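You operate a simulated robot arm through the tools that you are given. There is no shell and no other tool. Be economical: measure what you need, move in short steps, check, and stop when the job is done.

You are at the controls of a simulated robot arm. One attempt, no reset.

Task
Fit the filter, add two spoonfuls of coffee, swing the arm over it.
Fine: use the red spoon and lay it back; close the coffee tin.

The check looks at the end state, three seconds after you hand in, the way a careful person would. Anything else that was tipped, shoved, dropped, spilled or broken makes it a failure.

Robot
A 7-joint arm with a two-finger parallel gripper, fixed in place. Base frame: the origin is at the foot of the arm, x ahead of it, y to its left, z up; the work surface is at about z = 950. Readings come in mm, rad, newtons and seconds.
With the tool pointing down near the work surface it reaches from about 440 to 920 mm from the base axis. Its first joint turns from -2.007 to 2.007 rad. Payload 3.91 kg.
The TCP is the grasp point between the finger pads, 30 mm short of the fingertips. In the tool frame z runs along the fingers and y along their closing line. Largest opening 110 mm; finger width 20, thickness 10; the body of the gripper, 48 by 112 mm, starts 55 mm behind the TCP.
Orientation is that of the tool frame in the base frame, as a unit quaternion [w, x, y, z]. With the fingers straight down and closing along the base's y, the tool's x points along the base's -x, its y along +y and its z along -z.

Tools
- The arm moves only by the tool move_arm. Its argument "moves" is text: rows parted by semicolons, each of 7 numbers parted by spaces: the shift along the base's x, y, z in units of 25 mm (1.0 is 25 mm), then the turn, a rotation vector about the base's x, y, z in units of 6 degrees (1.0 is 6 degrees), then the finger opening in mm, from 0 to 110. In form: tx ty tz ax ay az fingers; .... A call has 1 to 8 rows; each row shifts and turns the commanded pose from where the row before left it. A call with a number of a shift or a turn outside -1 to 1 is refused whole. A row lasts 0.2 s, in which the tool goes at most 50 mm and 0.15 rad; a call with a longer step from one row to the next is refused whole, and so is a gripper value outside its range. Where a pose cannot be reached the arm comes as near as it can. A force on the tool above 40 N (or 10 N above the force at the start of the call, whichever is more), or a blocked arm, ends the call early, and 0.2 s more pass. Each finger travels about 153 mm/s and halts on what it meets, pressing with about 22 N; the grip force reading is that of the motor and also rises with nothing between the fingers. The clock runs only during rows and for 0.2 s after the last one: add rows that do not move to give the fingers time. It gives the time, the measured TCP pose, the force on the tool (base axes), the opening and the grip force at its end, in the units of the frame above (readings bear some noise).
- Cameras (640 x 400 px; columns grow to the right, rows downward): "scene" is fixed at [398.6, 499.5, 1626.4]; the picture's right is [-0.93, -0.37, 0.00], its down [-0.21, 0.51, -0.83] and it looks along [0.31, -0.77, -0.55] (base axes); focal length 214 px, centre (320, 200). "wrist" rides on the gripper at [-36, 0, -57] in the tool frame; the picture's right is [0.00, -1.00, 0.00], its down [0.97, 0.00, -0.24] and it looks along [0.24, 0.00, 0.97] (tool axes); focal length 218 px, centre (320, 200).
- snapshot(camera): a new picture of that camera. No time passes.
- slide_trunk(by): slides the trunk up (or, below 0, down) by that many mm; the arm rides with it, the base frame stays. It gives what a move gives, with no picture.
- probe_pixels(camera, pixels): for up to 12 pixels [column, row] of the newest picture of that camera ("zoom" is the newest enlarged one), the place [x, y, z] in the base frame of the surface seen there, good to about 2 mm. No time passes.
- close_up(camera, box): a new picture of the part [left, top, right, bottom] of that camera's present view, enlarged. No time passes.
- sign_off(): hands the job in; it is judged then, once.

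Keep the steps short. Do not move on a guess: measure, check each grasp and each placing, and mend mistakes. In all there are 80 turns and 38 pictures (those below and enlarged ones count). Leave the gripper open and the arm clear of the work at the hand-in unless told otherwise, and finish with a single line.

The tools are called after "Call:" as name(argument=value, ...) on one line, values as JSON. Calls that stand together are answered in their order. move_arm: Moves the arm, as the interface text tells. Its arguments: {"type":"object","properties":{"moves":{"type":"string"}},"required":["moves"]} The other tools are called the same way: slide_trunk (by) slides the trunk up or down; snapshot (camera) takes a picture; probe_pixels (camera, pixels) gives the place of the surface under pixels of a picture; close_up (camera, box) takes an enlarged picture of a part of a camera's view; sign_off () hands the job in.

At the start:

```text
clock: 0.0
ee_pos: [638.1, -192.4, 1565.7]
tcp_rot: [0.0, 0.0, 1.0, 0.0]
force: [0.3, 0.0, -1.0]
width: 110.1
gripper_force: 0.0
trunk travel left (down, up): [-925.0, 65.0]
```

scene: 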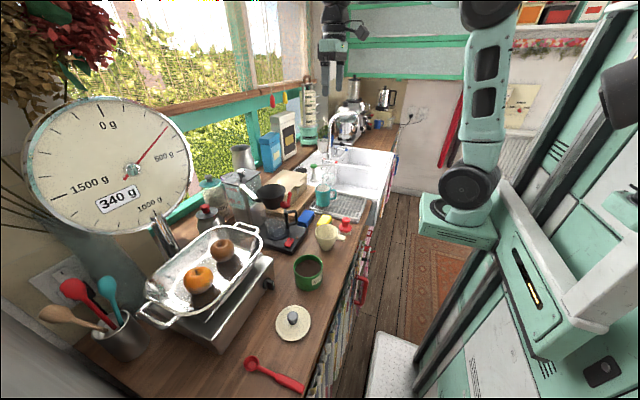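
wrist: 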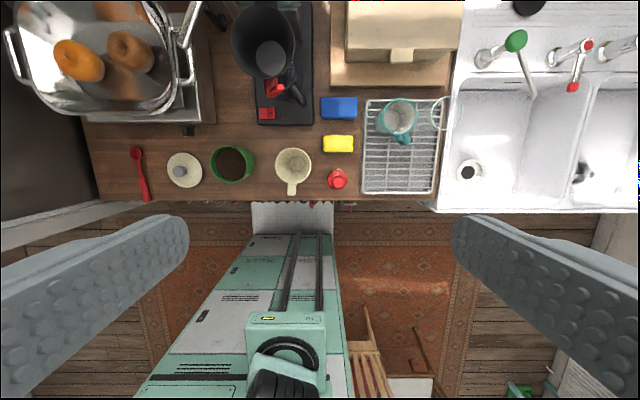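

I'll look closer at the work area from both cameras before planning.

Call:
close_up(camera="scene", box=[220, 160, 380, 260])

Call:
close_up(camera="wrist", box=[120, 0, 440, 200])

```text
4.00 times, centred on (300, 210) of scene
```

zoom: 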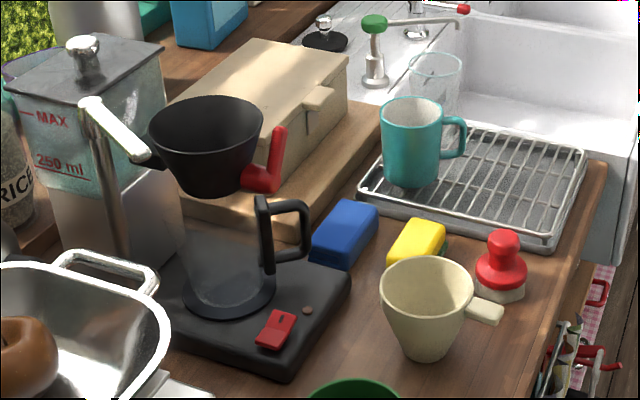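

```text
2.00 times, centred on (280, 100) of wrist
```

zoom: 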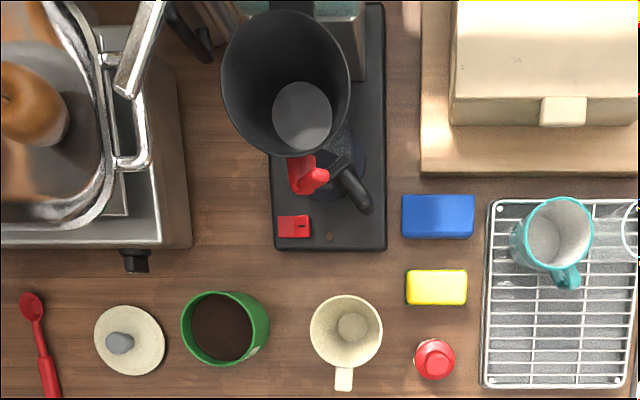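

The cream cone with a tab is the filter, the black funnel is its holder, and the silver post by the tank looks like the swing arm. I'll measure the objects in the wrist zoom.

Call:
probe_pixels(camera="zoom", pixels=[[312, 330], [381, 330], [346, 297], [343, 386], [350, 326], [182, 325], [269, 325], [222, 330], [222, 292], [120, 343], [95, 340], [165, 340]])

Call:
probe_pixels(camera="zoom", pixels=[[32, 303], [38, 335], [45, 360], [55, 395], [302, 115], [224, 90], [350, 90], [285, 12], [300, 154], [202, 45], [175, 15], [225, 365]])

Call:
close_up(camera="scene", box=[220, 165, 300, 215])

```text
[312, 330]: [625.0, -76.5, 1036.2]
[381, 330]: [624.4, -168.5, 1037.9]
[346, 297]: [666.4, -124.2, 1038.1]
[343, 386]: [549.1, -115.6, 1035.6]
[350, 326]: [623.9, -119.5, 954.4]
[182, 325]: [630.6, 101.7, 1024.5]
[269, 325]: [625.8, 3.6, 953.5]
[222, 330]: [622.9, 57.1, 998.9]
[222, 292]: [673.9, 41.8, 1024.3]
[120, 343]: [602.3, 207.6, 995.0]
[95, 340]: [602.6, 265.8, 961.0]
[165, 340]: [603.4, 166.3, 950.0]
```

```text
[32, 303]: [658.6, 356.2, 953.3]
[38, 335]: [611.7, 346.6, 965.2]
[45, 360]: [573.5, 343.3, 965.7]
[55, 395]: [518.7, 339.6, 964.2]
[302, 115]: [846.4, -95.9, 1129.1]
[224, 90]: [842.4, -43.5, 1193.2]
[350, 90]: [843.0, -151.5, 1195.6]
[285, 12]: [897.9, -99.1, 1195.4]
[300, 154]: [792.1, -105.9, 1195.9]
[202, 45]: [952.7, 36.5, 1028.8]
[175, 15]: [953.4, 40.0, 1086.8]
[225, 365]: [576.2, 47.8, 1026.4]
```

```text
8.00 times, centred on (260, 190) of scene
```

zoom: 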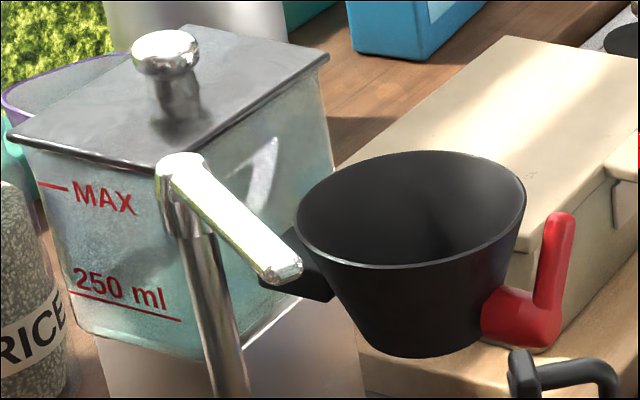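

The silver arm on the post is the one to swing. I'll measure its pivot, its tip, the funnel and the tank.

Call:
probe_pixels(camera="zoom", pixels=[[185, 162], [235, 215], [285, 268], [190, 215], [235, 380], [165, 50], [328, 60], [20, 130], [520, 195], [565, 225], [500, 310], [300, 215]])

Call:
probe_pixels(camera="scene", pixels=[[262, 226], [246, 232], [210, 230], [268, 284], [305, 200], [300, 212]])

```text
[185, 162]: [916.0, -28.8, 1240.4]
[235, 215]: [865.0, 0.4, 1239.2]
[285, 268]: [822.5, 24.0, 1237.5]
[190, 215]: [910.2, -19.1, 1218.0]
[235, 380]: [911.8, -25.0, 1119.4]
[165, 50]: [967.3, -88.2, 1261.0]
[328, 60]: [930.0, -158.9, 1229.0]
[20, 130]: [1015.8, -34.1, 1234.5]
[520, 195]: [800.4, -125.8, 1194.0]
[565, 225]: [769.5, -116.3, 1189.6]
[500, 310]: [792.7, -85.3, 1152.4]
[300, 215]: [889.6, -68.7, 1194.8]
```

```text
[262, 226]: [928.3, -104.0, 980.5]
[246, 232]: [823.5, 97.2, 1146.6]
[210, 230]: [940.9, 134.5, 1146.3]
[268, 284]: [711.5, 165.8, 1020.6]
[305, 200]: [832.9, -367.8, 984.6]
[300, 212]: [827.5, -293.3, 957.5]
```

Measured so far:

| Item | Position (mm) |
|---|---|
| Swing arm pivot | (916, -28) |
| Swing arm tip | (822, 24), z 1240 |
| Funnel centre | (845, -98), rim z 1195 |
| Filter | (625, -122), rim z 1037, tab towards -x |

Next I'll lower the trunk so the arm works nearer the counter. The space under the tool is clear down to about 1040.

Call:
slide_trunk(by=-350)

Call:
snapshot(camera="wrist")

Call:
close_up(camera="scene", box=[230, 220, 390, 320])

```text
clock: 3.4
ee_pos: [638.2, -192.9, 1214.6]
tcp_rot: [0.0, 0.001, 1.0, 0.0]
force: [0.7, 0.2, -0.5]
width: 110.1
gripper_force: 0.1
trunk travel left (down, up): [-575.0, 415.0]
```

```text
32 pictures are left
```

wrist: 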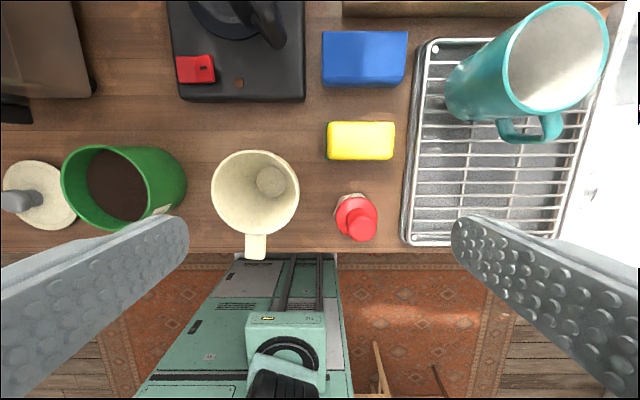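

```text
4.00 times, centred on (310, 270) of scene
```

zoom: 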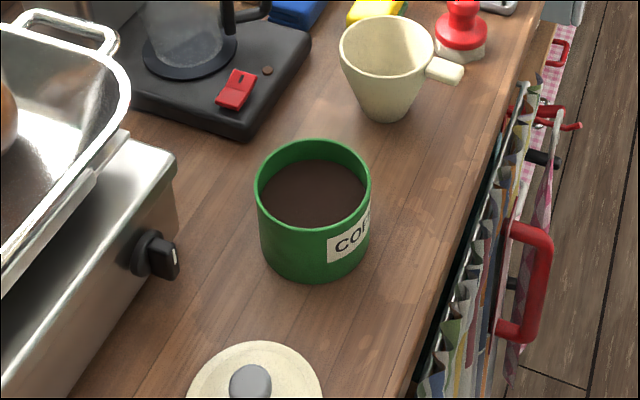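

The tab shows at wrist pixel (255, 245). I'll measure the tab and the rim.

Call:
probe_pixels(camera="wrist", pixels=[[248, 240], [264, 240], [256, 238], [255, 254], [256, 257], [212, 195], [298, 195], [256, 152], [256, 230], [270, 180], [350, 205], [362, 220]])

Call:
probe_pixels(camera="zoom", pixels=[[445, 70], [458, 78], [460, 66], [430, 62], [340, 50], [390, 120], [365, 105], [315, 190], [313, 142], [313, 228], [258, 190], [370, 190]])

```text
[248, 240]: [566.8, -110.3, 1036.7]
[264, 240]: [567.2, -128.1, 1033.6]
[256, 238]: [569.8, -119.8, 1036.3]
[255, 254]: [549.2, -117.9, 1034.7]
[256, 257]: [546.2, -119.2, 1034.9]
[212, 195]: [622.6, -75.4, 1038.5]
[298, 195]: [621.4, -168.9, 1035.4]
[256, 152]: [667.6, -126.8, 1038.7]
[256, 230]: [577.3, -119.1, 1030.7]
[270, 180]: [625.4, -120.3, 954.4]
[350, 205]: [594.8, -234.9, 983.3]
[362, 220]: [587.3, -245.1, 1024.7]
```

```text
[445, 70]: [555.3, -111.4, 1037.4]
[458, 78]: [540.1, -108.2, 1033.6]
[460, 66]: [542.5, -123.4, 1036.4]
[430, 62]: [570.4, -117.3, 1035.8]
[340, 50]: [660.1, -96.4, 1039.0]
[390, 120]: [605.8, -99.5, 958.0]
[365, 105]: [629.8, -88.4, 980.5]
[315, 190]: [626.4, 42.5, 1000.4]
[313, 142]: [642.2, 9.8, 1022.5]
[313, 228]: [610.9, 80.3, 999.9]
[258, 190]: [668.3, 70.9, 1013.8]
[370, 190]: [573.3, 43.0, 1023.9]
```

The filter is centred at (622, -122) and its tab runs x 541–575 at y -119. I'll move above the tab at x 553, with the fingers partly closed.

Call:
move_arm(moves="-0.852 0.739 -0.646 0 0 0 60; -0.852 0.739 -0.646 0 0 0 60; -0.852 0.739 -0.646 0 0 0 60; -0.852 0.739 -0.646 0 0 0 60; 0 0 -0.8 0 0 0 60; 0 0 -0.8 0 0 0 60; 0 0 0 0 0 0 60")

```text
clock: 5.0
ee_pos: [551.3, -119.5, 1107.7]
tcp_rot: [-0.001, 0.0, 1.0, 0.0]
force: [-0.2, 0.1, 0.1]
width: 59.9
gripper_force: 0.0
trunk travel left (down, up): [-575.0, 415.0]
```

The tool is above the tab. I'll go down 78 mm and close on it.

Call:
move_arm(moves="0.06 0 -0.8 0 0 0 60; 0 0 -0.8 0 0 0 60; 0 0 -0.8 0 0 0 60; 0 0 -0.72 0 0 0 60; 0 0 0 0 0 0 40; 0 0 0 0 0 0 0; 0 0 0 0 0 0 0")

Call:
snapshot(camera="wrist")

```text
clock: 6.6
ee_pos: [552.9, -118.2, 1032.8]
tcp_rot: [0.0, -0.001, 1.0, 0.0]
force: [0.0, -0.4, 0.4]
width: 23.3
gripper_force: 22.3
trunk travel left (down, up): [-575.0, 415.0]
```

```text
30 pictures are left
```

wrist: 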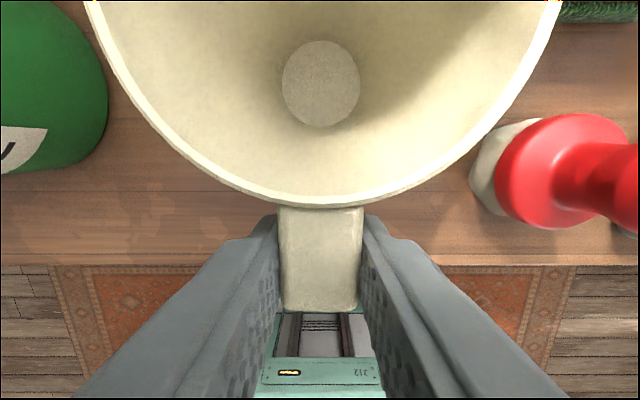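

The tab is held firmly at width 23.3. I'll lift straight up with the trunk.

Call:
slide_trunk(by=280)

```text
clock: 9.4
ee_pos: [553.1, -117.8, 1312.0]
tcp_rot: [0.0, 0.0, 1.0, 0.0]
force: [0.0, -0.2, -0.6]
width: 23.2
gripper_force: 21.5
trunk travel left (down, up): [-855.0, 135.0]
```

The filter is up and clear, with its bottom near z 1229. I'll carry it toward the funnel and turn the tab about 28° clockwise, so it ends up away from the red handle.

Call:
move_arm(moves="1 0.275 0 0 0 -0.584 0; 1 0.275 0 0 0 -0.584 0; 1 0.275 0 0 0 -0.584 0; 1 0.275 0 0 0 -0.584 0; 1 0.275 0 0 0 -0.584 0; 1 0.275 0 0 0 -0.584 0; 1 0.275 0 0 0 -0.584 0; 1 0.275 0 0 0 -0.584 0")

Call:
move_arm(moves="0.65 0 0 0 0 0 0; 0.63 0 0 0 0 0 0; 0 0 0 0 0 0 0")

Call:
snapshot(camera="wrist")

Call:
close_up(camera="scene", box=[200, 130, 360, 230])

```text
clock: 11.2
ee_pos: [752.8, -62.9, 1313.7]
tcp_rot: [0.0, 0.243, 0.97, -0.001]
force: [-0.5, -0.4, -0.2]
width: 23.4
gripper_force: 22.3
trunk travel left (down, up): [-855.0, 135.0]
```

```text
clock: 12.1
ee_pos: [786.1, -64.5, 1314.0]
tcp_rot: [0.0, 0.242, 0.97, 0.0]
force: [-0.2, 0.2, -0.2]
width: 23.3
gripper_force: 22.3
trunk travel left (down, up): [-855.0, 135.0]
```

```text
29 pictures are left
```

wrist: 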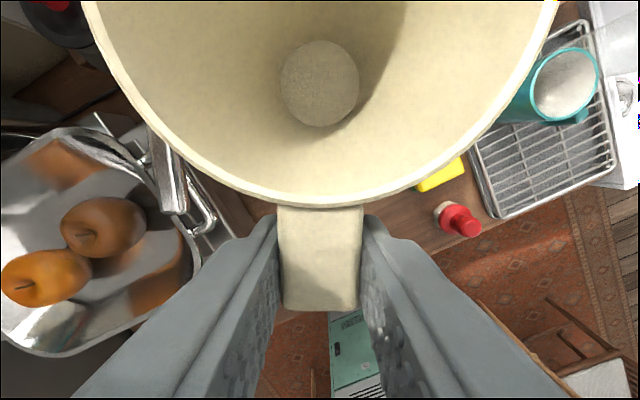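

```text
4.00 times, centred on (280, 180) of scene
```

zoom: 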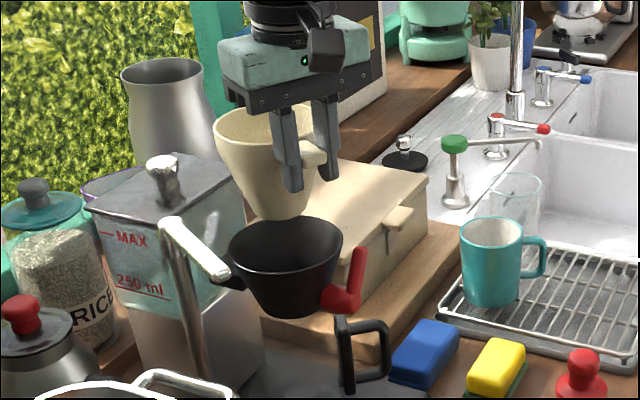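

I'll measure where the held filter is against the funnel.

Call:
probe_pixels(camera="wrist", pixels=[[318, 83], [320, 203], [150, 117], [490, 117], [100, 40], [538, 40]])

Call:
probe_pixels(camera="zoom", pixels=[[232, 250], [341, 240], [290, 219], [290, 267], [278, 205], [360, 255], [170, 222], [224, 272]])

```text
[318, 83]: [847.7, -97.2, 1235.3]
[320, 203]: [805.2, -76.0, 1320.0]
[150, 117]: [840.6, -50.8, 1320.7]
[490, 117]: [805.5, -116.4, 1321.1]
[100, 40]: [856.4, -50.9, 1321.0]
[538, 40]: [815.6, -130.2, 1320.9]
```

```text
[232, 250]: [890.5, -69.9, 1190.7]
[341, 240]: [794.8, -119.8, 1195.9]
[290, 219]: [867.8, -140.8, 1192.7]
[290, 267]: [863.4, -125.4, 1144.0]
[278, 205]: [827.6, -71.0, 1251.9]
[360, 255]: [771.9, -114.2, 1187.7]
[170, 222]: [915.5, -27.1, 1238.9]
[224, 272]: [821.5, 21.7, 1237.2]
```

The filter sits within about 2 mm of the funnel axis. I'll lower 80 mm first.

Call:
move_arm(moves="0 0 -0.8 0 0 0 0; 0 0 -0.8 0 0 0 0; 0 0 -0.8 0 0 0 0; 0 0 -0.8 0 0 0 0; 0 0 0 0 0 0 0")

Call:
close_up(camera="scene", box=[220, 145, 340, 220])

```text
clock: 13.2
ee_pos: [783.1, -65.4, 1231.7]
tcp_rot: [0.0, 0.242, 0.97, -0.001]
force: [-0.6, -0.1, -0.3]
width: 23.4
gripper_force: 21.8
trunk travel left (down, up): [-855.0, 135.0]
```

```text
5.33 times, centred on (280, 182) of scene
```

zoom: 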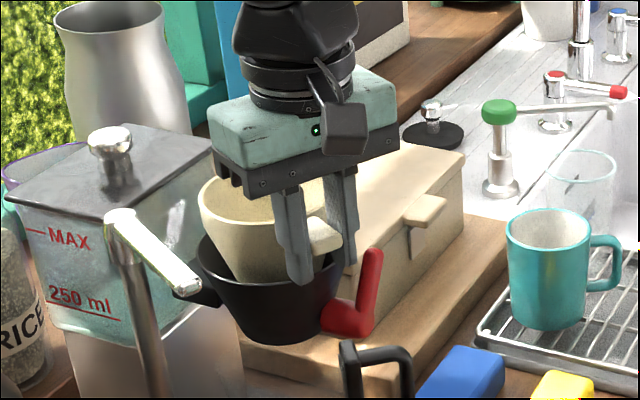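

The filter is going in cleanly and no force shows. I'll lower the rest in small steps.

Call:
move_arm(moves="0 0 -0.2 0 0 0 0; 0 0 -0.2 0 0 0 0; 0 0 -0.2 0 0 0 0; 0 0 0 0 0 0 0")

Call:
move_arm(moves="0 0 -0.12 0 0 0 0; 0 0 0 0 0 0 0")

```text
clock: 14.2
ee_pos: [785.6, -64.1, 1217.7]
tcp_rot: [0.0, 0.242, 0.97, 0.0]
force: [0.1, -0.2, -0.5]
width: 23.3
gripper_force: 22.0
trunk travel left (down, up): [-855.0, 135.0]
```

```text
clock: 14.8
ee_pos: [785.3, -64.6, 1214.7]
tcp_rot: [0.0, 0.242, 0.97, 0.0]
force: [-0.4, -0.7, 0.4]
width: 23.4
gripper_force: 22.6
trunk travel left (down, up): [-855.0, 135.0]
```

Call:
move_arm(moves="0 0 -0.12 0 0 0 0; 0 0 0 0 0 0 0")

Call:
move_arm(moves="0 0 -0.08 0 0 0 0; 0 0 0 0 0 0 0")

Call:
close_up(camera="scene", box=[220, 145, 340, 220])

```text
clock: 15.4
ee_pos: [784.9, -64.2, 1211.7]
tcp_rot: [0.001, 0.242, 0.97, 0.0]
force: [-1.1, 0.6, 3.6]
width: 23.4
gripper_force: 21.8
trunk travel left (down, up): [-855.0, 135.0]
```

```text
clock: 16.1
ee_pos: [784.8, -64.2, 1210.8]
tcp_rot: [0.002, 0.242, 0.97, 0.001]
force: [-1.6, 3.6, 13.3]
width: 23.4
gripper_force: 21.9
trunk travel left (down, up): [-855.0, 135.0]
```

```text
5.33 times, centred on (280, 182) of scene
```

zoom: 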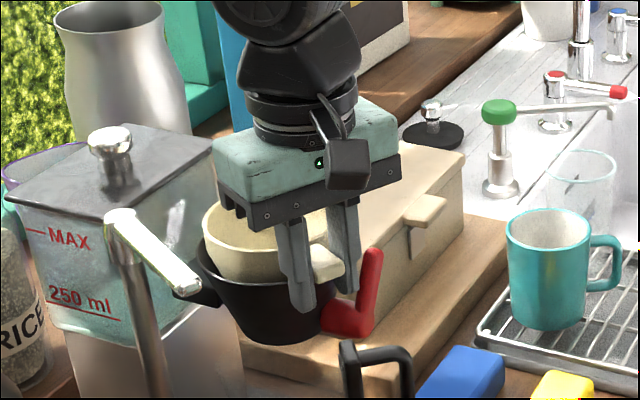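

Force rose to 13 N at z 1211, so the filter has bottomed. I'll ease the load, open slightly (the red handle is about 20 mm from the near finger), and rise.

Call:
move_arm(moves="0 0 0.1 0 0 0 23; 0 0 0 0 0 0 34; 0 0 0 0 0 0 34; 0 0 0.5 0 0 0 34; 0 0 1 0 0 0 34; 0 0 1 0 0 0 34; 0 0 1 0 0 0 34; 0 0 1 0 0 0 34")

Call:
snapshot(camera="wrist")

```text
clock: 17.9
ee_pos: [783.9, -61.5, 1324.9]
tcp_rot: [0.0, 0.241, 0.97, 0.0]
force: [0.8, -0.8, -0.6]
width: 33.8
gripper_force: 0.1
trunk travel left (down, up): [-855.0, 135.0]
```

```text
25 pictures are left
```

wrist: 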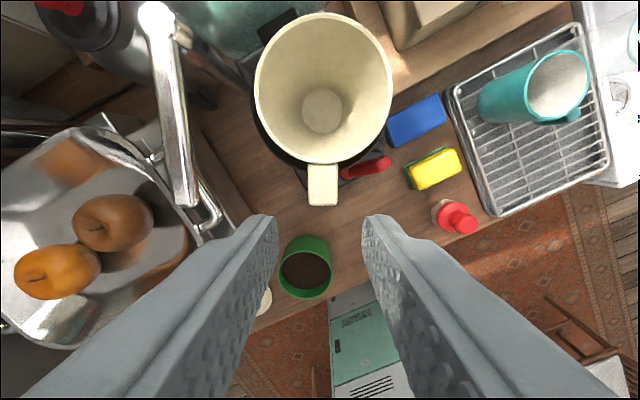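

I'll check that the filter sits level and centred.

Call:
probe_pixels(camera="wrist", pixels=[[257, 85], [389, 85], [323, 15], [323, 160], [322, 110], [322, 195], [282, 30], [368, 35]])

```text
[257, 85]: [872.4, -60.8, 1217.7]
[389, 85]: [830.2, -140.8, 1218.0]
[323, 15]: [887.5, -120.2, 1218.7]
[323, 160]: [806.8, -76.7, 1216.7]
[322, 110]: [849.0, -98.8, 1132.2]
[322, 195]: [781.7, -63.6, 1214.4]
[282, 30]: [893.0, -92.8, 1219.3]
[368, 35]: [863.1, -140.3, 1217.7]
```

The filter is level with its rim at z 1218, centred at (848, -99). The spoon is next, so I'll look at it and at what stands near it.

Call:
close_up(camera="scene", box=[160, 280, 352, 400])

Call:
probe_pixels(camera="scene", pixels=[[110, 110], [186, 165], [30, 165], [110, 230], [125, 340], [75, 290], [108, 285], [133, 325], [165, 235], [230, 345]])

Call:
probe_pixels(camera="zoom", pixels=[[300, 275], [315, 290], [335, 300], [380, 318], [420, 335], [470, 358], [290, 265], [308, 272], [445, 130], [445, 110], [420, 140], [460, 138]])

```text
3.33 times, centred on (256, 340) of scene
```

zoom: 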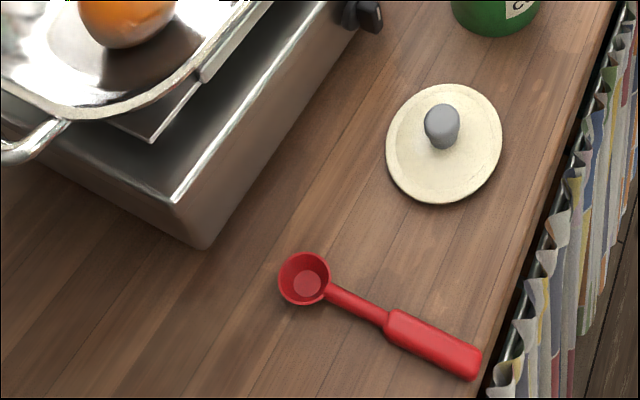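

```text
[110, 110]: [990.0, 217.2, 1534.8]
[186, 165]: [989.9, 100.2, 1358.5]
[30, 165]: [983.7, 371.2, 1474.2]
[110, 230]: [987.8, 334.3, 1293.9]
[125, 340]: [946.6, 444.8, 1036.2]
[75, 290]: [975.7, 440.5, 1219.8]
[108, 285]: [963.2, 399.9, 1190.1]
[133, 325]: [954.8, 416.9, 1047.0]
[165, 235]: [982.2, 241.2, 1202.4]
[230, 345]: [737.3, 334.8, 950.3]
```

```text
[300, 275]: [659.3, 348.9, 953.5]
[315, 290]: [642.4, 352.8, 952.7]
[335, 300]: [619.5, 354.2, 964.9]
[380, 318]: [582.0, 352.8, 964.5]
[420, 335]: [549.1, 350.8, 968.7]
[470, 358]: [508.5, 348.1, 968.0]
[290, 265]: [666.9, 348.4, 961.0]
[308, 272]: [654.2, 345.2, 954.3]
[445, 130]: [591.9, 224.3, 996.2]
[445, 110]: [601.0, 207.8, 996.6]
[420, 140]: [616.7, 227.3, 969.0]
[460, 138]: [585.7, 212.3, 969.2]
```

The spoon is a scoop with its bowl near (655, 350) and a handle from x 580 to 505, top z 968. I'll carry the open gripper at z 1325 over to the spoon and turn it back straight.

Call:
move_arm(moves="-0.562 0.96 0 0 0 0.2745 40; -0.562 0.96 0 0 0 0.2745 40; -0.562 0.96 0 0 0 0.2745 40; -0.562 0.96 0 0 0 0.2745 40; -0.562 0.96 0 0 0 0.2745 40; -0.562 0.96 0 0 0 0.2745 40; -0.562 0.96 0 0 0 0.2745 40; -0.562 0.96 0 0 0 0.2745 40")

Call:
move_arm(moves="-0.562 0.96 0 0 0 0.2745 60; -0.562 0.96 0 0 0 0.2745 60; -0.562 0.96 0 0 0 0.2745 60; -0.562 0.96 0 0 0 0.2745 60; -0.562 0.96 0 0 0 0.2745 60; -0.562 0.96 0 0 0 0.2745 60; -0.562 0.96 0 0 0 0.2745 60; -0.562 0.96 0 0 0 0.2745 60")

Call:
move_arm(moves="-0.562 0.96 0 0 0 0.2745 60; 0 0 0 0 0 0 60")

Call:
slide_trunk(by=-250)

Call:
snapshot(camera="wrist")

```text
clock: 19.6
ee_pos: [671.0, 127.4, 1325.6]
tcp_rot: [0.0, 0.129, 0.992, 0.001]
force: [0.7, 0.1, 0.1]
width: 39.8
gripper_force: 0.0
trunk travel left (down, up): [-855.0, 135.0]
```

```text
clock: 21.4
ee_pos: [561.3, 317.1, 1325.8]
tcp_rot: [0.001, 0.013, 1.0, 0.0]
force: [-0.8, -0.4, 0.6]
width: 60.1
gripper_force: 0.0
trunk travel left (down, up): [-855.0, 135.0]
```

```text
clock: 22.1
ee_pos: [546.0, 342.4, 1327.5]
tcp_rot: [0.0, 0.001, 1.0, 0.0]
force: [-0.4, 1.0, 0.3]
width: 60.2
gripper_force: 0.0
trunk travel left (down, up): [-855.0, 135.0]
```

```text
clock: 24.6
ee_pos: [545.9, 341.7, 1076.4]
tcp_rot: [-0.001, 0.0, 1.0, 0.001]
force: [-0.1, -0.2, -0.8]
width: 59.9
gripper_force: 0.0
trunk travel left (down, up): [-605.0, 385.0]
```

```text
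23 pictures are left
```

wrist: 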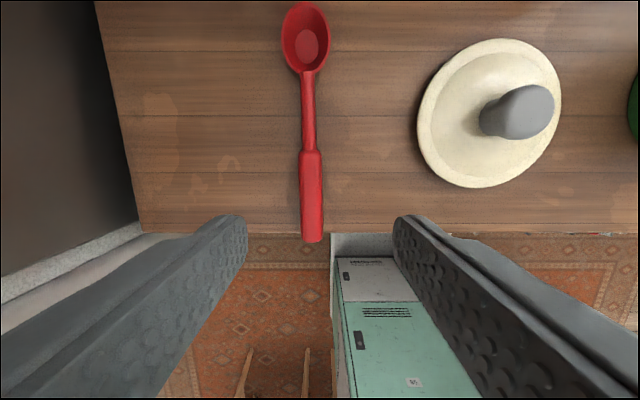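

I'll measure the spoon from here.

Call:
probe_pixels(camera="wrist", pixels=[[303, 165], [319, 165], [303, 220], [321, 220], [312, 238], [311, 155], [309, 100], [306, 45], [283, 45], [329, 45], [306, 6], [360, 228]])

```text
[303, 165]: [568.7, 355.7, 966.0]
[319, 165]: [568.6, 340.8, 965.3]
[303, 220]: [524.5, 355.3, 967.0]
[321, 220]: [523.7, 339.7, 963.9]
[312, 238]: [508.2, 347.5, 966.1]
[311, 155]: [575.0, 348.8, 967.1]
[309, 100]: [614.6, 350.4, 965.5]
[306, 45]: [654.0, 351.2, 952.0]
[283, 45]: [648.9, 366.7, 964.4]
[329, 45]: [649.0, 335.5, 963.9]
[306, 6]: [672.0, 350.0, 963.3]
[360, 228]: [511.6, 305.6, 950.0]
```

The spoon lies along x at y 348, handle x 505–577 with its top at 966. The bowl centre is (655, 351). I'll go down to z 983 so the fingertips stop at 953, then close on the handle at x 545.

Call:
move_arm(moves="0 0.24 -0.9 0 0 0 60; 0 0 -0.9 0 0 0 50; 0 0 -0.9 0 0 0 50; 0 0 -0.6 0 0 0 50; 0 0 -0.2 0 0 0 50; 0 0 -0.2 0 0 0 50; 0 0 0 0 0 0 50")

```text
clock: 26.2
ee_pos: [546.2, 349.7, 983.0]
tcp_rot: [0.0, 0.0, 1.0, 0.0]
force: [0.0, 0.2, 0.4]
width: 49.8
gripper_force: 0.1
trunk travel left (down, up): [-605.0, 385.0]
```

Call:
move_arm(moves="0 0 0 0 0 0 25; 0 0 0 0 0 0 0; 0 0 0 0 0 0 0; 0 0 0.4 0 0 0 0; 0 0 1 0 0 0 0; 0 0 1 0 0 0 0; 0 0 1 0 0 0 0; 0 0 0 0 0 0 0")

Call:
snapshot(camera="wrist")

```text
clock: 28.0
ee_pos: [545.9, 348.4, 1068.7]
tcp_rot: [0.0, 0.0, 1.0, 0.001]
force: [0.2, -0.7, -1.0]
width: 18.2
gripper_force: 22.1
trunk travel left (down, up): [-605.0, 385.0]
```

```text
22 pictures are left
```

wrist: 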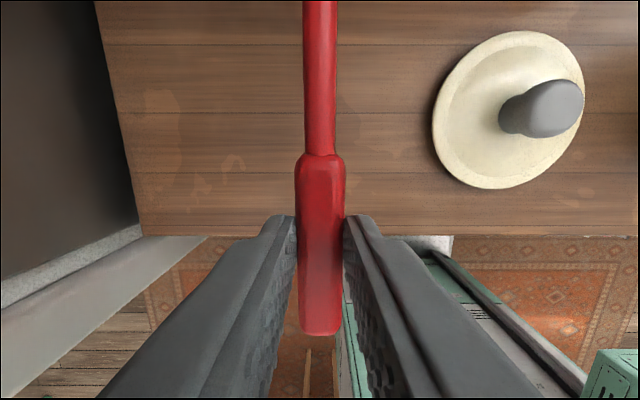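

The spoon is held at width 18.2. I'll check it stayed level in the grip.

Call:
probe_pixels(camera="wrist", pixels=[[320, 8], [320, 80], [320, 145], [320, 180], [320, 320], [303, 60], [336, 60]])

Call:
close_up(camera="scene", box=[160, 220, 352, 340])

```text
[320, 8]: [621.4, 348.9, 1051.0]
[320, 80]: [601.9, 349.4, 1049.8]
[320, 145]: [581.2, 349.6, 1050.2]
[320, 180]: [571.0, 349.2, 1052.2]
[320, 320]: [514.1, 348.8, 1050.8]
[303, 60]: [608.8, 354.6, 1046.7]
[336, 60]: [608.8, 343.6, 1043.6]
```

```text
3.33 times, centred on (256, 280) of scene
```

zoom: 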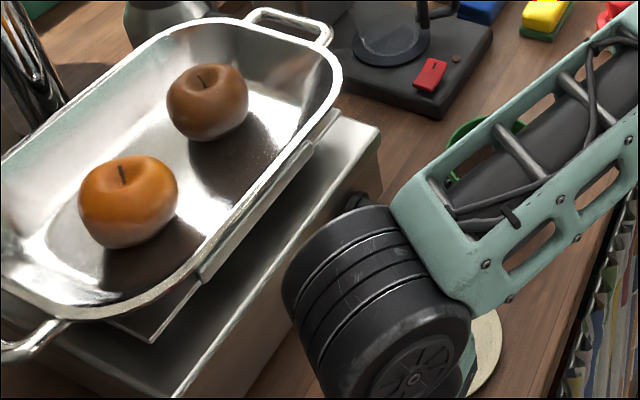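

The spoon is level, with its handle top 18 mm below the TCP. I'll raise it, move over the tin and pitch the bowl down 45°.

Call:
move_arm(moves="0 0 0.97 0 0 0 0; 0 0 0.97 0 0 0 0; 0 0 0.97 0 0 0 0; 0 0 0.97 0 0 0 0; 0 -0.99 0 0 0 0 0; 0 -0.99 0 0 0 0 0; 0 -0.99 0 0 0 0 0; 0 -0.99 0 0 0 0 0")

Call:
move_arm(moves="0.062 -0.99 0 0 0.9375 0 0; 0.062 -0.99 0 0 0.9375 0 0; 0.062 -0.99 0 0 0.9375 0 0; 0.062 -0.99 0 0 0.9375 0 0; 0.062 -0.99 0 0 0.9375 0 0; 0.062 -0.99 0 0 0.9375 0 0; 0.062 -0.99 0 0 0.9375 0 0; 0.062 -0.99 0 0 0.9375 0 0")

Call:
snapshot(camera="wrist")

```text
clock: 29.8
ee_pos: [546.2, 250.8, 1167.5]
tcp_rot: [0.001, 0.0, 1.0, -0.001]
force: [0.4, 0.2, -0.6]
width: 18.1
gripper_force: 22.0
trunk travel left (down, up): [-605.0, 385.0]
```

```text
clock: 31.6
ee_pos: [559.1, 50.7, 1167.3]
tcp_rot: [-0.383, 0.0, 0.924, 0.001]
force: [0.2, 0.6, 0.2]
width: 17.8
gripper_force: 22.4
trunk travel left (down, up): [-605.0, 385.0]
```

```text
20 pictures are left
```

wrist: 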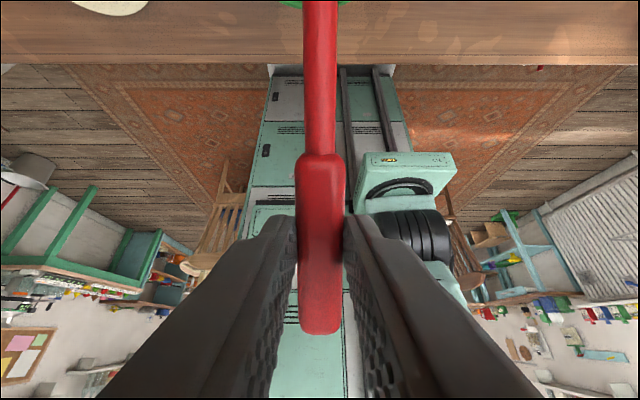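

The 45° pitch was reached. I'll check from the scene camera that the bowl is above the tin.

Call:
close_up(camera="scene", box=[240, 210, 400, 310])

```text
4.00 times, centred on (320, 260) of scene
```

zoom: 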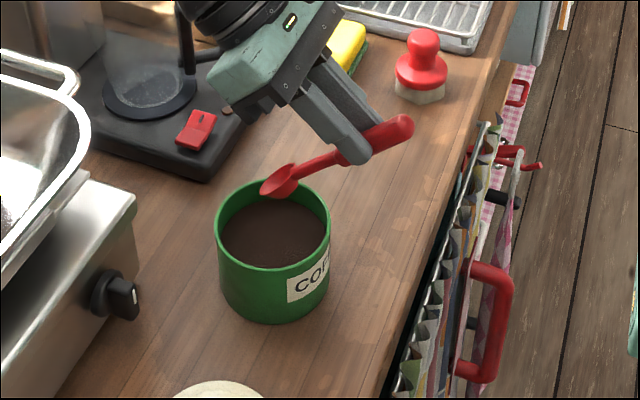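

Call:
probe_pixels(camera="zoom", pixels=[[275, 180], [290, 178], [265, 190], [294, 168], [320, 160], [345, 155], [275, 225], [216, 230], [330, 225], [275, 270], [270, 183], [283, 193]])

```text
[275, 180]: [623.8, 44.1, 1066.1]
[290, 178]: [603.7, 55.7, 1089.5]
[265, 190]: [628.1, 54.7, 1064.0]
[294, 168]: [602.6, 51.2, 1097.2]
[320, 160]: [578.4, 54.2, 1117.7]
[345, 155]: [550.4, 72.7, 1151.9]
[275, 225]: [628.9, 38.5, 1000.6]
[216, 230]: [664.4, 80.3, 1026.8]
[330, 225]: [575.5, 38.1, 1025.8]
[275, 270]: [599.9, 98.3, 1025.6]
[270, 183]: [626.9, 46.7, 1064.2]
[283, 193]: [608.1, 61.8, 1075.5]
```

The bowl is at about (620, 52) and matches the plan. I'll descend 81 mm into the coffee.

Call:
move_arm(moves="0 0 -0.9 0 0 0 0; 0 0 -0.9 0 0 0 0; 0 0 -0.6 0 0 0 0; 0 0 -0.3 0 0 0 0; 0 0 -0.3 0 0 0 0; 0 0 -0.23 0 0 0 0; 0 0 0 0 0 0 0")

Call:
close_up(camera="scene", box=[260, 230, 356, 290])

```text
clock: 33.2
ee_pos: [560.5, 50.9, 1084.7]
tcp_rot: [-0.382, 0.0, 0.924, 0.0]
force: [1.7, -0.3, 3.8]
width: 18.3
gripper_force: 22.2
trunk travel left (down, up): [-605.0, 385.0]
```

```text
6.67 times, centred on (308, 260) of scene
```

zoom: 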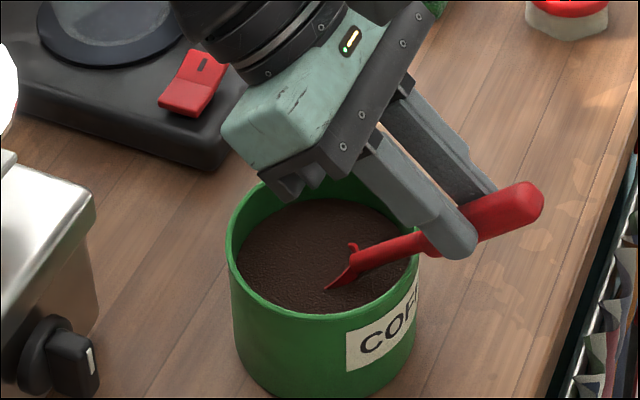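

The bowl is in the coffee with no hard contact. I'll sweep it forward while flattening to 30°, lift, then level above the tin.

Call:
move_arm(moves="0.02 0 -0.21 0 -0.583 0 0; 0.02 0 -0.21 0 -0.583 0 0; -0.03 0 -0.04 0 -0.667 0 0; -0.04 0 -0.04 0 -0.667 0 0; 0 0 0 0 0 0 0; 0 0 0.4 0 0 0 0; 0 0 0.5 0 0 0 0; 0 0 0.6 0 0 0 0")

Call:
move_arm(moves="-0.2 0 0.4 0 -1 0 0; -0.2 0 0.4 0 -1 0 0; -0.2 0 0.4 0 -1 0 0; -0.2 0 0.4 0 -1 0 0; -0.2 0 0.4 0 -1 0 0; 0 0 0 0 0 0 0")

Call:
close_up(camera="scene", box=[240, 210, 368, 290])

```text
clock: 35.0
ee_pos: [557.6, 50.9, 1109.6]
tcp_rot: [-0.259, 0.0, 0.966, 0.0]
force: [-0.3, 0.0, 0.1]
width: 18.3
gripper_force: 21.9
trunk travel left (down, up): [-605.0, 385.0]
```

```text
clock: 36.4
ee_pos: [534.6, 50.1, 1160.3]
tcp_rot: [0.001, 0.0, 1.0, 0.0]
force: [0.6, 0.0, -0.4]
width: 17.9
gripper_force: 22.4
trunk travel left (down, up): [-605.0, 385.0]
```

```text
5.00 times, centred on (304, 250) of scene
```

zoom: 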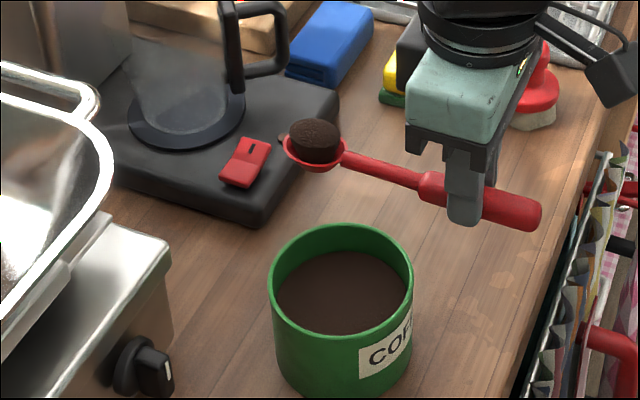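

The scoop holds a full heap. I'll raise it with the trunk so the bowl clears the filter rim at 1218, then carry it level.

Call:
slide_trunk(by=115)

Call:
move_arm(moves="0.6 -0.45 0 0 0 0 0; 0.95 -0.75 0 0 0 0 0; 0.95 -0.75 0 0 0 0 0; 0.95 -0.75 0 0 0 0 0; 0.95 -0.75 0 0 0 0 0; 0.95 -0.75 0 0 0 0 0; 0.95 -0.75 0 0 0 0 0; 0.95 -0.75 0 0 0 0 0")

Call:
move_arm(moves="0.93 -0.78 0 0 0 0 0; 0 0 0 0 0 0 0")

Call:
close_up(camera="scene", box=[220, 140, 348, 220])

```text
clock: 37.9
ee_pos: [534.1, 51.7, 1276.5]
tcp_rot: [0.001, 0.0, 1.0, 0.0]
force: [-0.8, -0.2, -0.4]
width: 18.0
gripper_force: 22.0
trunk travel left (down, up): [-720.0, 270.0]
```

```text
clock: 39.7
ee_pos: [716.4, -92.4, 1277.2]
tcp_rot: [0.001, 0.0, 1.0, 0.0]
force: [-0.1, 1.1, -0.6]
width: 18.2
gripper_force: 22.0
trunk travel left (down, up): [-720.0, 270.0]
```

```text
clock: 40.3
ee_pos: [739.7, -110.2, 1276.1]
tcp_rot: [0.0, 0.0, 1.0, 0.0]
force: [-0.8, -0.8, -0.3]
width: 18.0
gripper_force: 22.1
trunk travel left (down, up): [-720.0, 270.0]
```

```text
5.00 times, centred on (284, 180) of scene
```

zoom: 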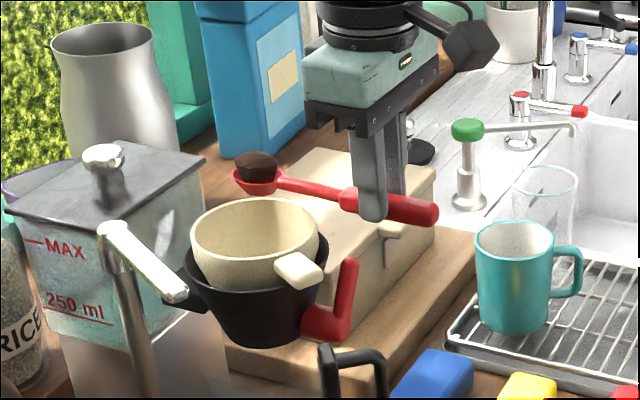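

The bowl is over the filter. I'll roll the spoon about its handle axis to tip the coffee out, lowering slightly as it turns.

Call:
move_arm(moves="0 0 -0.075 1 0 0 0; 0 0 -0.075 1 0 0 0; 0 0 -0.075 1 0 0 0; 0 0 -0.075 1 0 0 0; 0 0 -0.075 1 0 0 0; 0 0 -0.075 1 0 0 0; 0 0 -0.075 1 0 0 0; 0 0 -0.075 1 0 0 0")

Call:
move_arm(moves="0 0 0 1 0 0 0; 0 0 0 1 0 0 0; 0 0 0 1 0 0 0; 0 0 0 1 0 0 0; 0 0 0 1 0 0 0; 0 0 0 1 0 0 0; 0 0 0 1 0 0 0; 0 0 0 1 0 0 0")

Call:
close_up(camera="scene", box=[220, 140, 348, 220])

```text
clock: 42.1
ee_pos: [738.4, -110.3, 1259.6]
tcp_rot: [0.0, 0.0, 0.913, 0.407]
force: [-0.9, -0.4, -1.0]
width: 18.0
gripper_force: 22.3
trunk travel left (down, up): [-720.0, 270.0]
```

```text
clock: 43.9
ee_pos: [739.0, -111.1, 1260.4]
tcp_rot: [0.002, 0.0, 0.669, 0.744]
force: [1.0, -0.1, 0.7]
width: 18.2
gripper_force: 22.6
trunk travel left (down, up): [-720.0, 270.0]
```

```text
5.00 times, centred on (284, 180) of scene
```

zoom: 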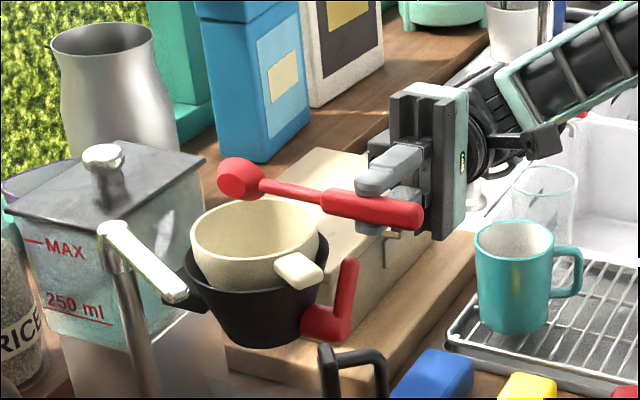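

It is rolled 96° with no trouble. I'll go to about 120° and hold to empty the bowl, then roll back.

Call:
move_arm(moves="0 0 0 1 0 0 0; 0 0 0 1 0 0 0; 0 0 0 1 0 0 0; 0 0 0 1 0 0 0; 0 0 0 0 0 0 0; 0 0 0 0 0 0 0; 0 0 0 -1 0 0 0; 0 0 0 -1 0 0 0")

Call:
move_arm(moves="0 0 0 -1 0 0 0; 0 0 0 -1 0 0 0; 0 0 0 -1 0 0 0; 0 0 0 -1 0 0 0; 0 0 0 -1 0 0 0; 0 0 0 -1 0 0 0; 0 0 0 -1 0 0 0; 0 0 0 -1 0 0 0")

Call:
move_arm(moves="0 0 0.075 -1 0 0 0; 0 0 0.075 -1 0 0 0; 0 0 0.075 -1 0 0 0; 0 0 0.075 -1 0 0 0; 0 0 0.075 -1 0 0 0; 0 0 0.075 -1 0 0 0; 0 0 0.075 -1 0 0 0; 0 0 0.075 -1 0 0 0")

Call:
move_arm(moves="0 0 0 -1 0 0 0; 0 0 0 -1 0 0 0; 0 0 0 0 0 0 0")

Call:
close_up(camera="scene", box=[220, 140, 348, 220])

```text
clock: 45.7
ee_pos: [738.7, -110.7, 1260.1]
tcp_rot: [0.001, 0.0, 0.588, 0.809]
force: [0.2, -0.3, -0.6]
width: 17.9
gripper_force: 22.1
trunk travel left (down, up): [-720.0, 270.0]
```

```text
clock: 47.5
ee_pos: [738.6, -111.8, 1261.8]
tcp_rot: [0.001, 0.001, 0.867, 0.499]
force: [0.6, -0.5, -0.4]
width: 17.9
gripper_force: 21.9
trunk travel left (down, up): [-720.0, 270.0]
```

```text
clock: 49.3
ee_pos: [737.7, -111.1, 1275.9]
tcp_rot: [0.001, -0.001, 0.995, 0.104]
force: [-0.7, 0.2, -0.7]
width: 17.8
gripper_force: 21.6
trunk travel left (down, up): [-720.0, 270.0]
```

```text
clock: 50.1
ee_pos: [738.6, -111.0, 1275.9]
tcp_rot: [0.0, 0.0, 1.0, -0.001]
force: [0.7, 0.3, 0.2]
width: 18.3
gripper_force: 22.2
trunk travel left (down, up): [-720.0, 270.0]
```

```text
5.00 times, centred on (284, 180) of scene
```

zoom: 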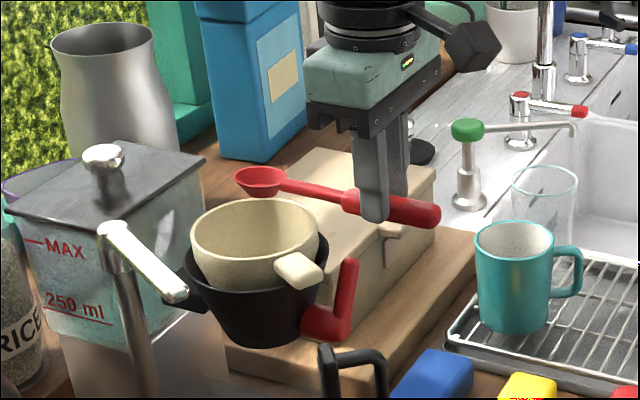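

The bowl is empty and nothing spilled. I'll go back over the tin, pitch the bowl down 45°, and lower the trunk to the earlier height.

Call:
move_arm(moves="-0.89 0.806 0 0 0 0 0; -0.89 0.806 0 0 0 0 0; -0.89 0.806 0 0 0 0 0; -0.89 0.806 0 0 0 0 0; -0.89 0.806 0 0 0 0 0; -0.89 0.806 0 0 0 0 0; -0.89 0.806 0 0 0 0 0; -0.89 0.806 0 0 0 0 0")

Call:
move_arm(moves="0 0 0 0 0.9375 0 0; 0 0 0 0 0.9375 0 0; 0 0 0 0 0.9375 0 0; 0 0 0 0 0.9375 0 0; 0 0 0 0 0.9375 0 0; 0 0 0 0 0.9375 0 0; 0 0 0 0 0.9375 0 0; 0 0 0 0 0.9375 0 0")

Call:
slide_trunk(by=-115)

Call:
close_up(camera="scene", box=[240, 210, 368, 290])

```text
clock: 51.9
ee_pos: [560.9, 48.0, 1274.2]
tcp_rot: [0.001, 0.0, 1.0, 0.0]
force: [0.3, 0.1, -0.6]
width: 18.1
gripper_force: 22.0
trunk travel left (down, up): [-720.0, 270.0]
```

```text
clock: 53.7
ee_pos: [560.8, 50.2, 1276.0]
tcp_rot: [-0.383, 0.0, 0.924, -0.001]
force: [0.3, -0.3, -1.0]
width: 18.1
gripper_force: 22.0
trunk travel left (down, up): [-720.0, 270.0]
```

```text
clock: 55.1
ee_pos: [560.8, 50.6, 1158.7]
tcp_rot: [-0.382, 0.0, 0.924, 0.0]
force: [0.0, 0.9, 0.1]
width: 18.3
gripper_force: 21.4
trunk travel left (down, up): [-605.0, 385.0]
```

```text
5.00 times, centred on (304, 250) of scene
```

zoom: 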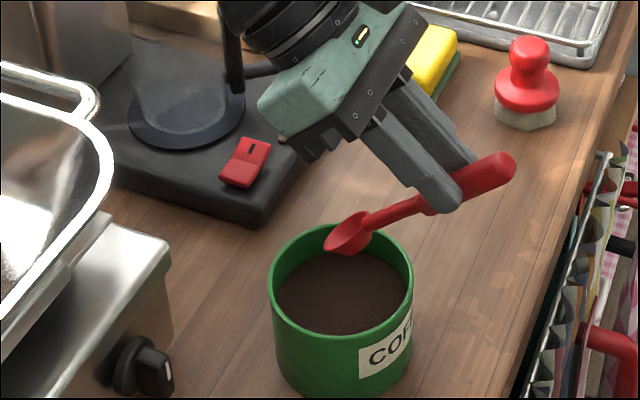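

It is in the same pose as before. I'll do the second scoop: descend 76 mm, sweep, lift and level.

Call:
move_arm(moves="0 0 -0.9 0 0 0 0; 0 0 -0.9 0 0 0 0; 0 0 -0.5 0 0 0 0; 0 0 -0.3 0 0 0 0; 0 0 -0.3 0 0 0 0; 0 0 -0.12 0 0 0 0; 0 0 0 0 0 0 0")

Call:
move_arm(moves="0 0 -0.21 0 -0.583 0 0; 0 0 -0.21 0 -0.583 0 0; -0.05 0 -0.02 0 -0.667 0 0; -0.05 0 -0.02 0 -0.667 0 0; 0 0 0 0 0 0 0; 0 0 0.4 0 0 0 0; 0 0 0.5 0 0 0 0; 0 0 0.6 0 0 0 0")

Call:
move_arm(moves="-0.2 0 0.4 0 -1 0 0; -0.2 0 0.4 0 -1 0 0; -0.2 0 0.4 0 -1 0 0; -0.2 0 0.4 0 -1 0 0; -0.2 0 0.4 0 -1 0 0; 0 0 0 0 0 0 0")

Call:
close_up(camera="scene", box=[240, 210, 368, 290])

```text
clock: 56.8
ee_pos: [561.2, 51.0, 1084.2]
tcp_rot: [-0.382, -0.001, 0.924, 0.0]
force: [1.4, 0.8, 4.3]
width: 18.2
gripper_force: 21.7
trunk travel left (down, up): [-605.0, 385.0]
```

```text
clock: 58.5
ee_pos: [558.3, 49.7, 1112.9]
tcp_rot: [-0.258, 0.001, 0.966, 0.001]
force: [0.7, -0.6, 0.0]
width: 18.1
gripper_force: 22.0
trunk travel left (down, up): [-605.0, 385.0]
```

```text
clock: 60.0
ee_pos: [533.3, 50.2, 1162.3]
tcp_rot: [0.0, 0.0, 1.0, 0.001]
force: [0.7, 0.4, -0.7]
width: 18.1
gripper_force: 22.0
trunk travel left (down, up): [-605.0, 385.0]
```

```text
5.00 times, centred on (304, 250) of scene
```

zoom: 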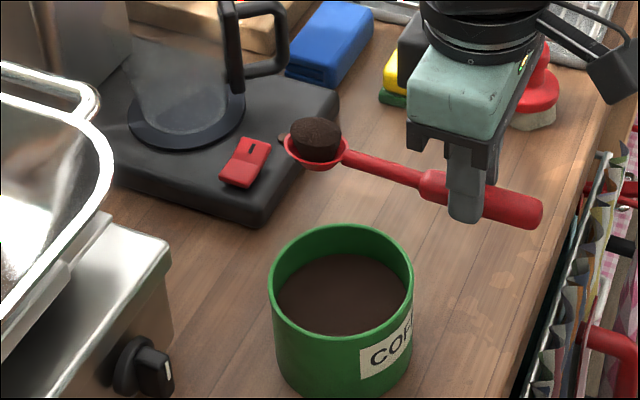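

The second scoop is full. I'll carry it the same way.

Call:
slide_trunk(by=115)

Call:
move_arm(moves="0.65 -0.45 0 0 0 0 0; 0.95 -0.75 0 0 0 0 0; 0.95 -0.75 0 0 0 0 0; 0.95 -0.75 0 0 0 0 0; 0.95 -0.75 0 0 0 0 0; 0.95 -0.75 0 0 0 0 0; 0.95 -0.75 0 0 0 0 0; 0.95 -0.75 0 0 0 0 0")

Call:
move_arm(moves="0.93 -0.75 0 0 0 0 0; 0 0 0 0 0 0 0")

```text
clock: 61.4
ee_pos: [533.2, 50.0, 1277.8]
tcp_rot: [0.001, 0.0, 1.0, -0.001]
force: [0.3, 0.4, -0.4]
width: 18.2
gripper_force: 21.9
trunk travel left (down, up): [-720.0, 270.0]
```

```text
clock: 63.2
ee_pos: [716.7, -90.5, 1277.3]
tcp_rot: [0.001, 0.0, 1.0, 0.0]
force: [0.0, -0.2, 0.3]
width: 18.1
gripper_force: 21.8
trunk travel left (down, up): [-720.0, 270.0]
```

```text
clock: 63.8
ee_pos: [741.9, -110.1, 1277.0]
tcp_rot: [0.001, 0.0, 1.0, 0.001]
force: [-0.2, 0.0, -0.7]
width: 18.3
gripper_force: 22.3
trunk travel left (down, up): [-720.0, 270.0]
```

It is at the same position as the first pour. I'll roll 120° to empty and then roll back.

Call:
move_arm(moves="0 0 -0.075 1 0 0 0; 0 0 -0.075 1 0 0 0; 0 0 -0.075 1 0 0 0; 0 0 -0.075 1 0 0 0; 0 0 -0.075 1 0 0 0; 0 0 -0.075 1 0 0 0; 0 0 -0.075 1 0 0 0; 0 0 -0.075 1 0 0 0")

Call:
move_arm(moves="0 0 0 1 0 0 0; 0 0 0 1 0 0 0; 0 0 0 1 0 0 0; 0 0 0 1 0 0 0; 0 0 0 1 0 0 0; 0 0 0 1 0 0 0; 0 0 0 1 0 0 0; 0 0 0 1 0 0 0")

Call:
move_arm(moves="0 0 0 1 0 0 0; 0 0 0 1 0 0 0; 0 0 0 1 0 0 0; 0 0 0 1 0 0 0; 0 0 0 0 0 0 0; 0 0 0 0 0 0 0; 0 0 0 -1 0 0 0; 0 0 0 -1 0 0 0")

Call:
move_arm(moves="0 0 0 -1 0 0 0; 0 0 0 -1 0 0 0; 0 0 0 -1 0 0 0; 0 0 0 -1 0 0 0; 0 0 0 -1 0 0 0; 0 0 0 -1 0 0 0; 0 0 0 -1 0 0 0; 0 0 0 -1 0 0 0")

Call:
move_arm(moves="0 0 0.075 -1 0 0 0; 0 0 0.075 -1 0 0 0; 0 0 0.075 -1 0 0 0; 0 0 0.075 -1 0 0 0; 0 0 0.075 -1 0 0 0; 0 0 0.075 -1 0 0 0; 0 0 0.075 -1 0 0 0; 0 0 0.075 -1 0 0 0")

Call:
move_arm(moves="0 0 0 -1 0 0 0; 0 0 0 -1 0 0 0; 0 0 0 0 0 0 0")

Call:
close_up(camera="scene", box=[220, 140, 348, 220])

```text
clock: 65.6
ee_pos: [738.8, -110.4, 1262.9]
tcp_rot: [0.001, 0.0, 0.913, 0.408]
force: [-1.2, -0.4, -0.3]
width: 18.2
gripper_force: 22.4
trunk travel left (down, up): [-720.0, 270.0]
```

```text
clock: 67.4
ee_pos: [739.9, -109.7, 1262.3]
tcp_rot: [0.001, 0.001, 0.668, 0.744]
force: [0.8, 0.6, -0.8]
width: 18.0
gripper_force: 21.9
trunk travel left (down, up): [-720.0, 270.0]
```

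```text
clock: 69.2
ee_pos: [738.9, -110.4, 1261.7]
tcp_rot: [0.001, -0.001, 0.588, 0.809]
force: [-0.3, 0.3, -0.5]
width: 17.8
gripper_force: 22.5
trunk travel left (down, up): [-720.0, 270.0]
```

```text
clock: 71.0
ee_pos: [739.0, -111.3, 1262.5]
tcp_rot: [0.001, 0.0, 0.866, 0.499]
force: [-0.3, -0.3, -1.0]
width: 18.0
gripper_force: 22.1
trunk travel left (down, up): [-720.0, 270.0]
```

```text
clock: 72.8
ee_pos: [739.4, -110.8, 1278.9]
tcp_rot: [0.001, 0.0, 0.995, 0.104]
force: [-0.5, -0.3, -0.7]
width: 18.0
gripper_force: 22.2
trunk travel left (down, up): [-720.0, 270.0]
```

```text
clock: 73.6
ee_pos: [739.8, -111.8, 1278.3]
tcp_rot: [0.0, 0.0, 1.0, -0.001]
force: [-0.1, 0.1, -0.7]
width: 17.9
gripper_force: 21.7
trunk travel left (down, up): [-720.0, 270.0]
```

```text
5.00 times, centred on (284, 180) of scene
```

zoom: 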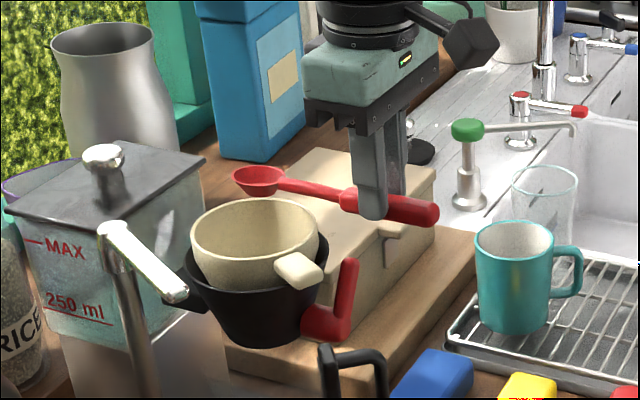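

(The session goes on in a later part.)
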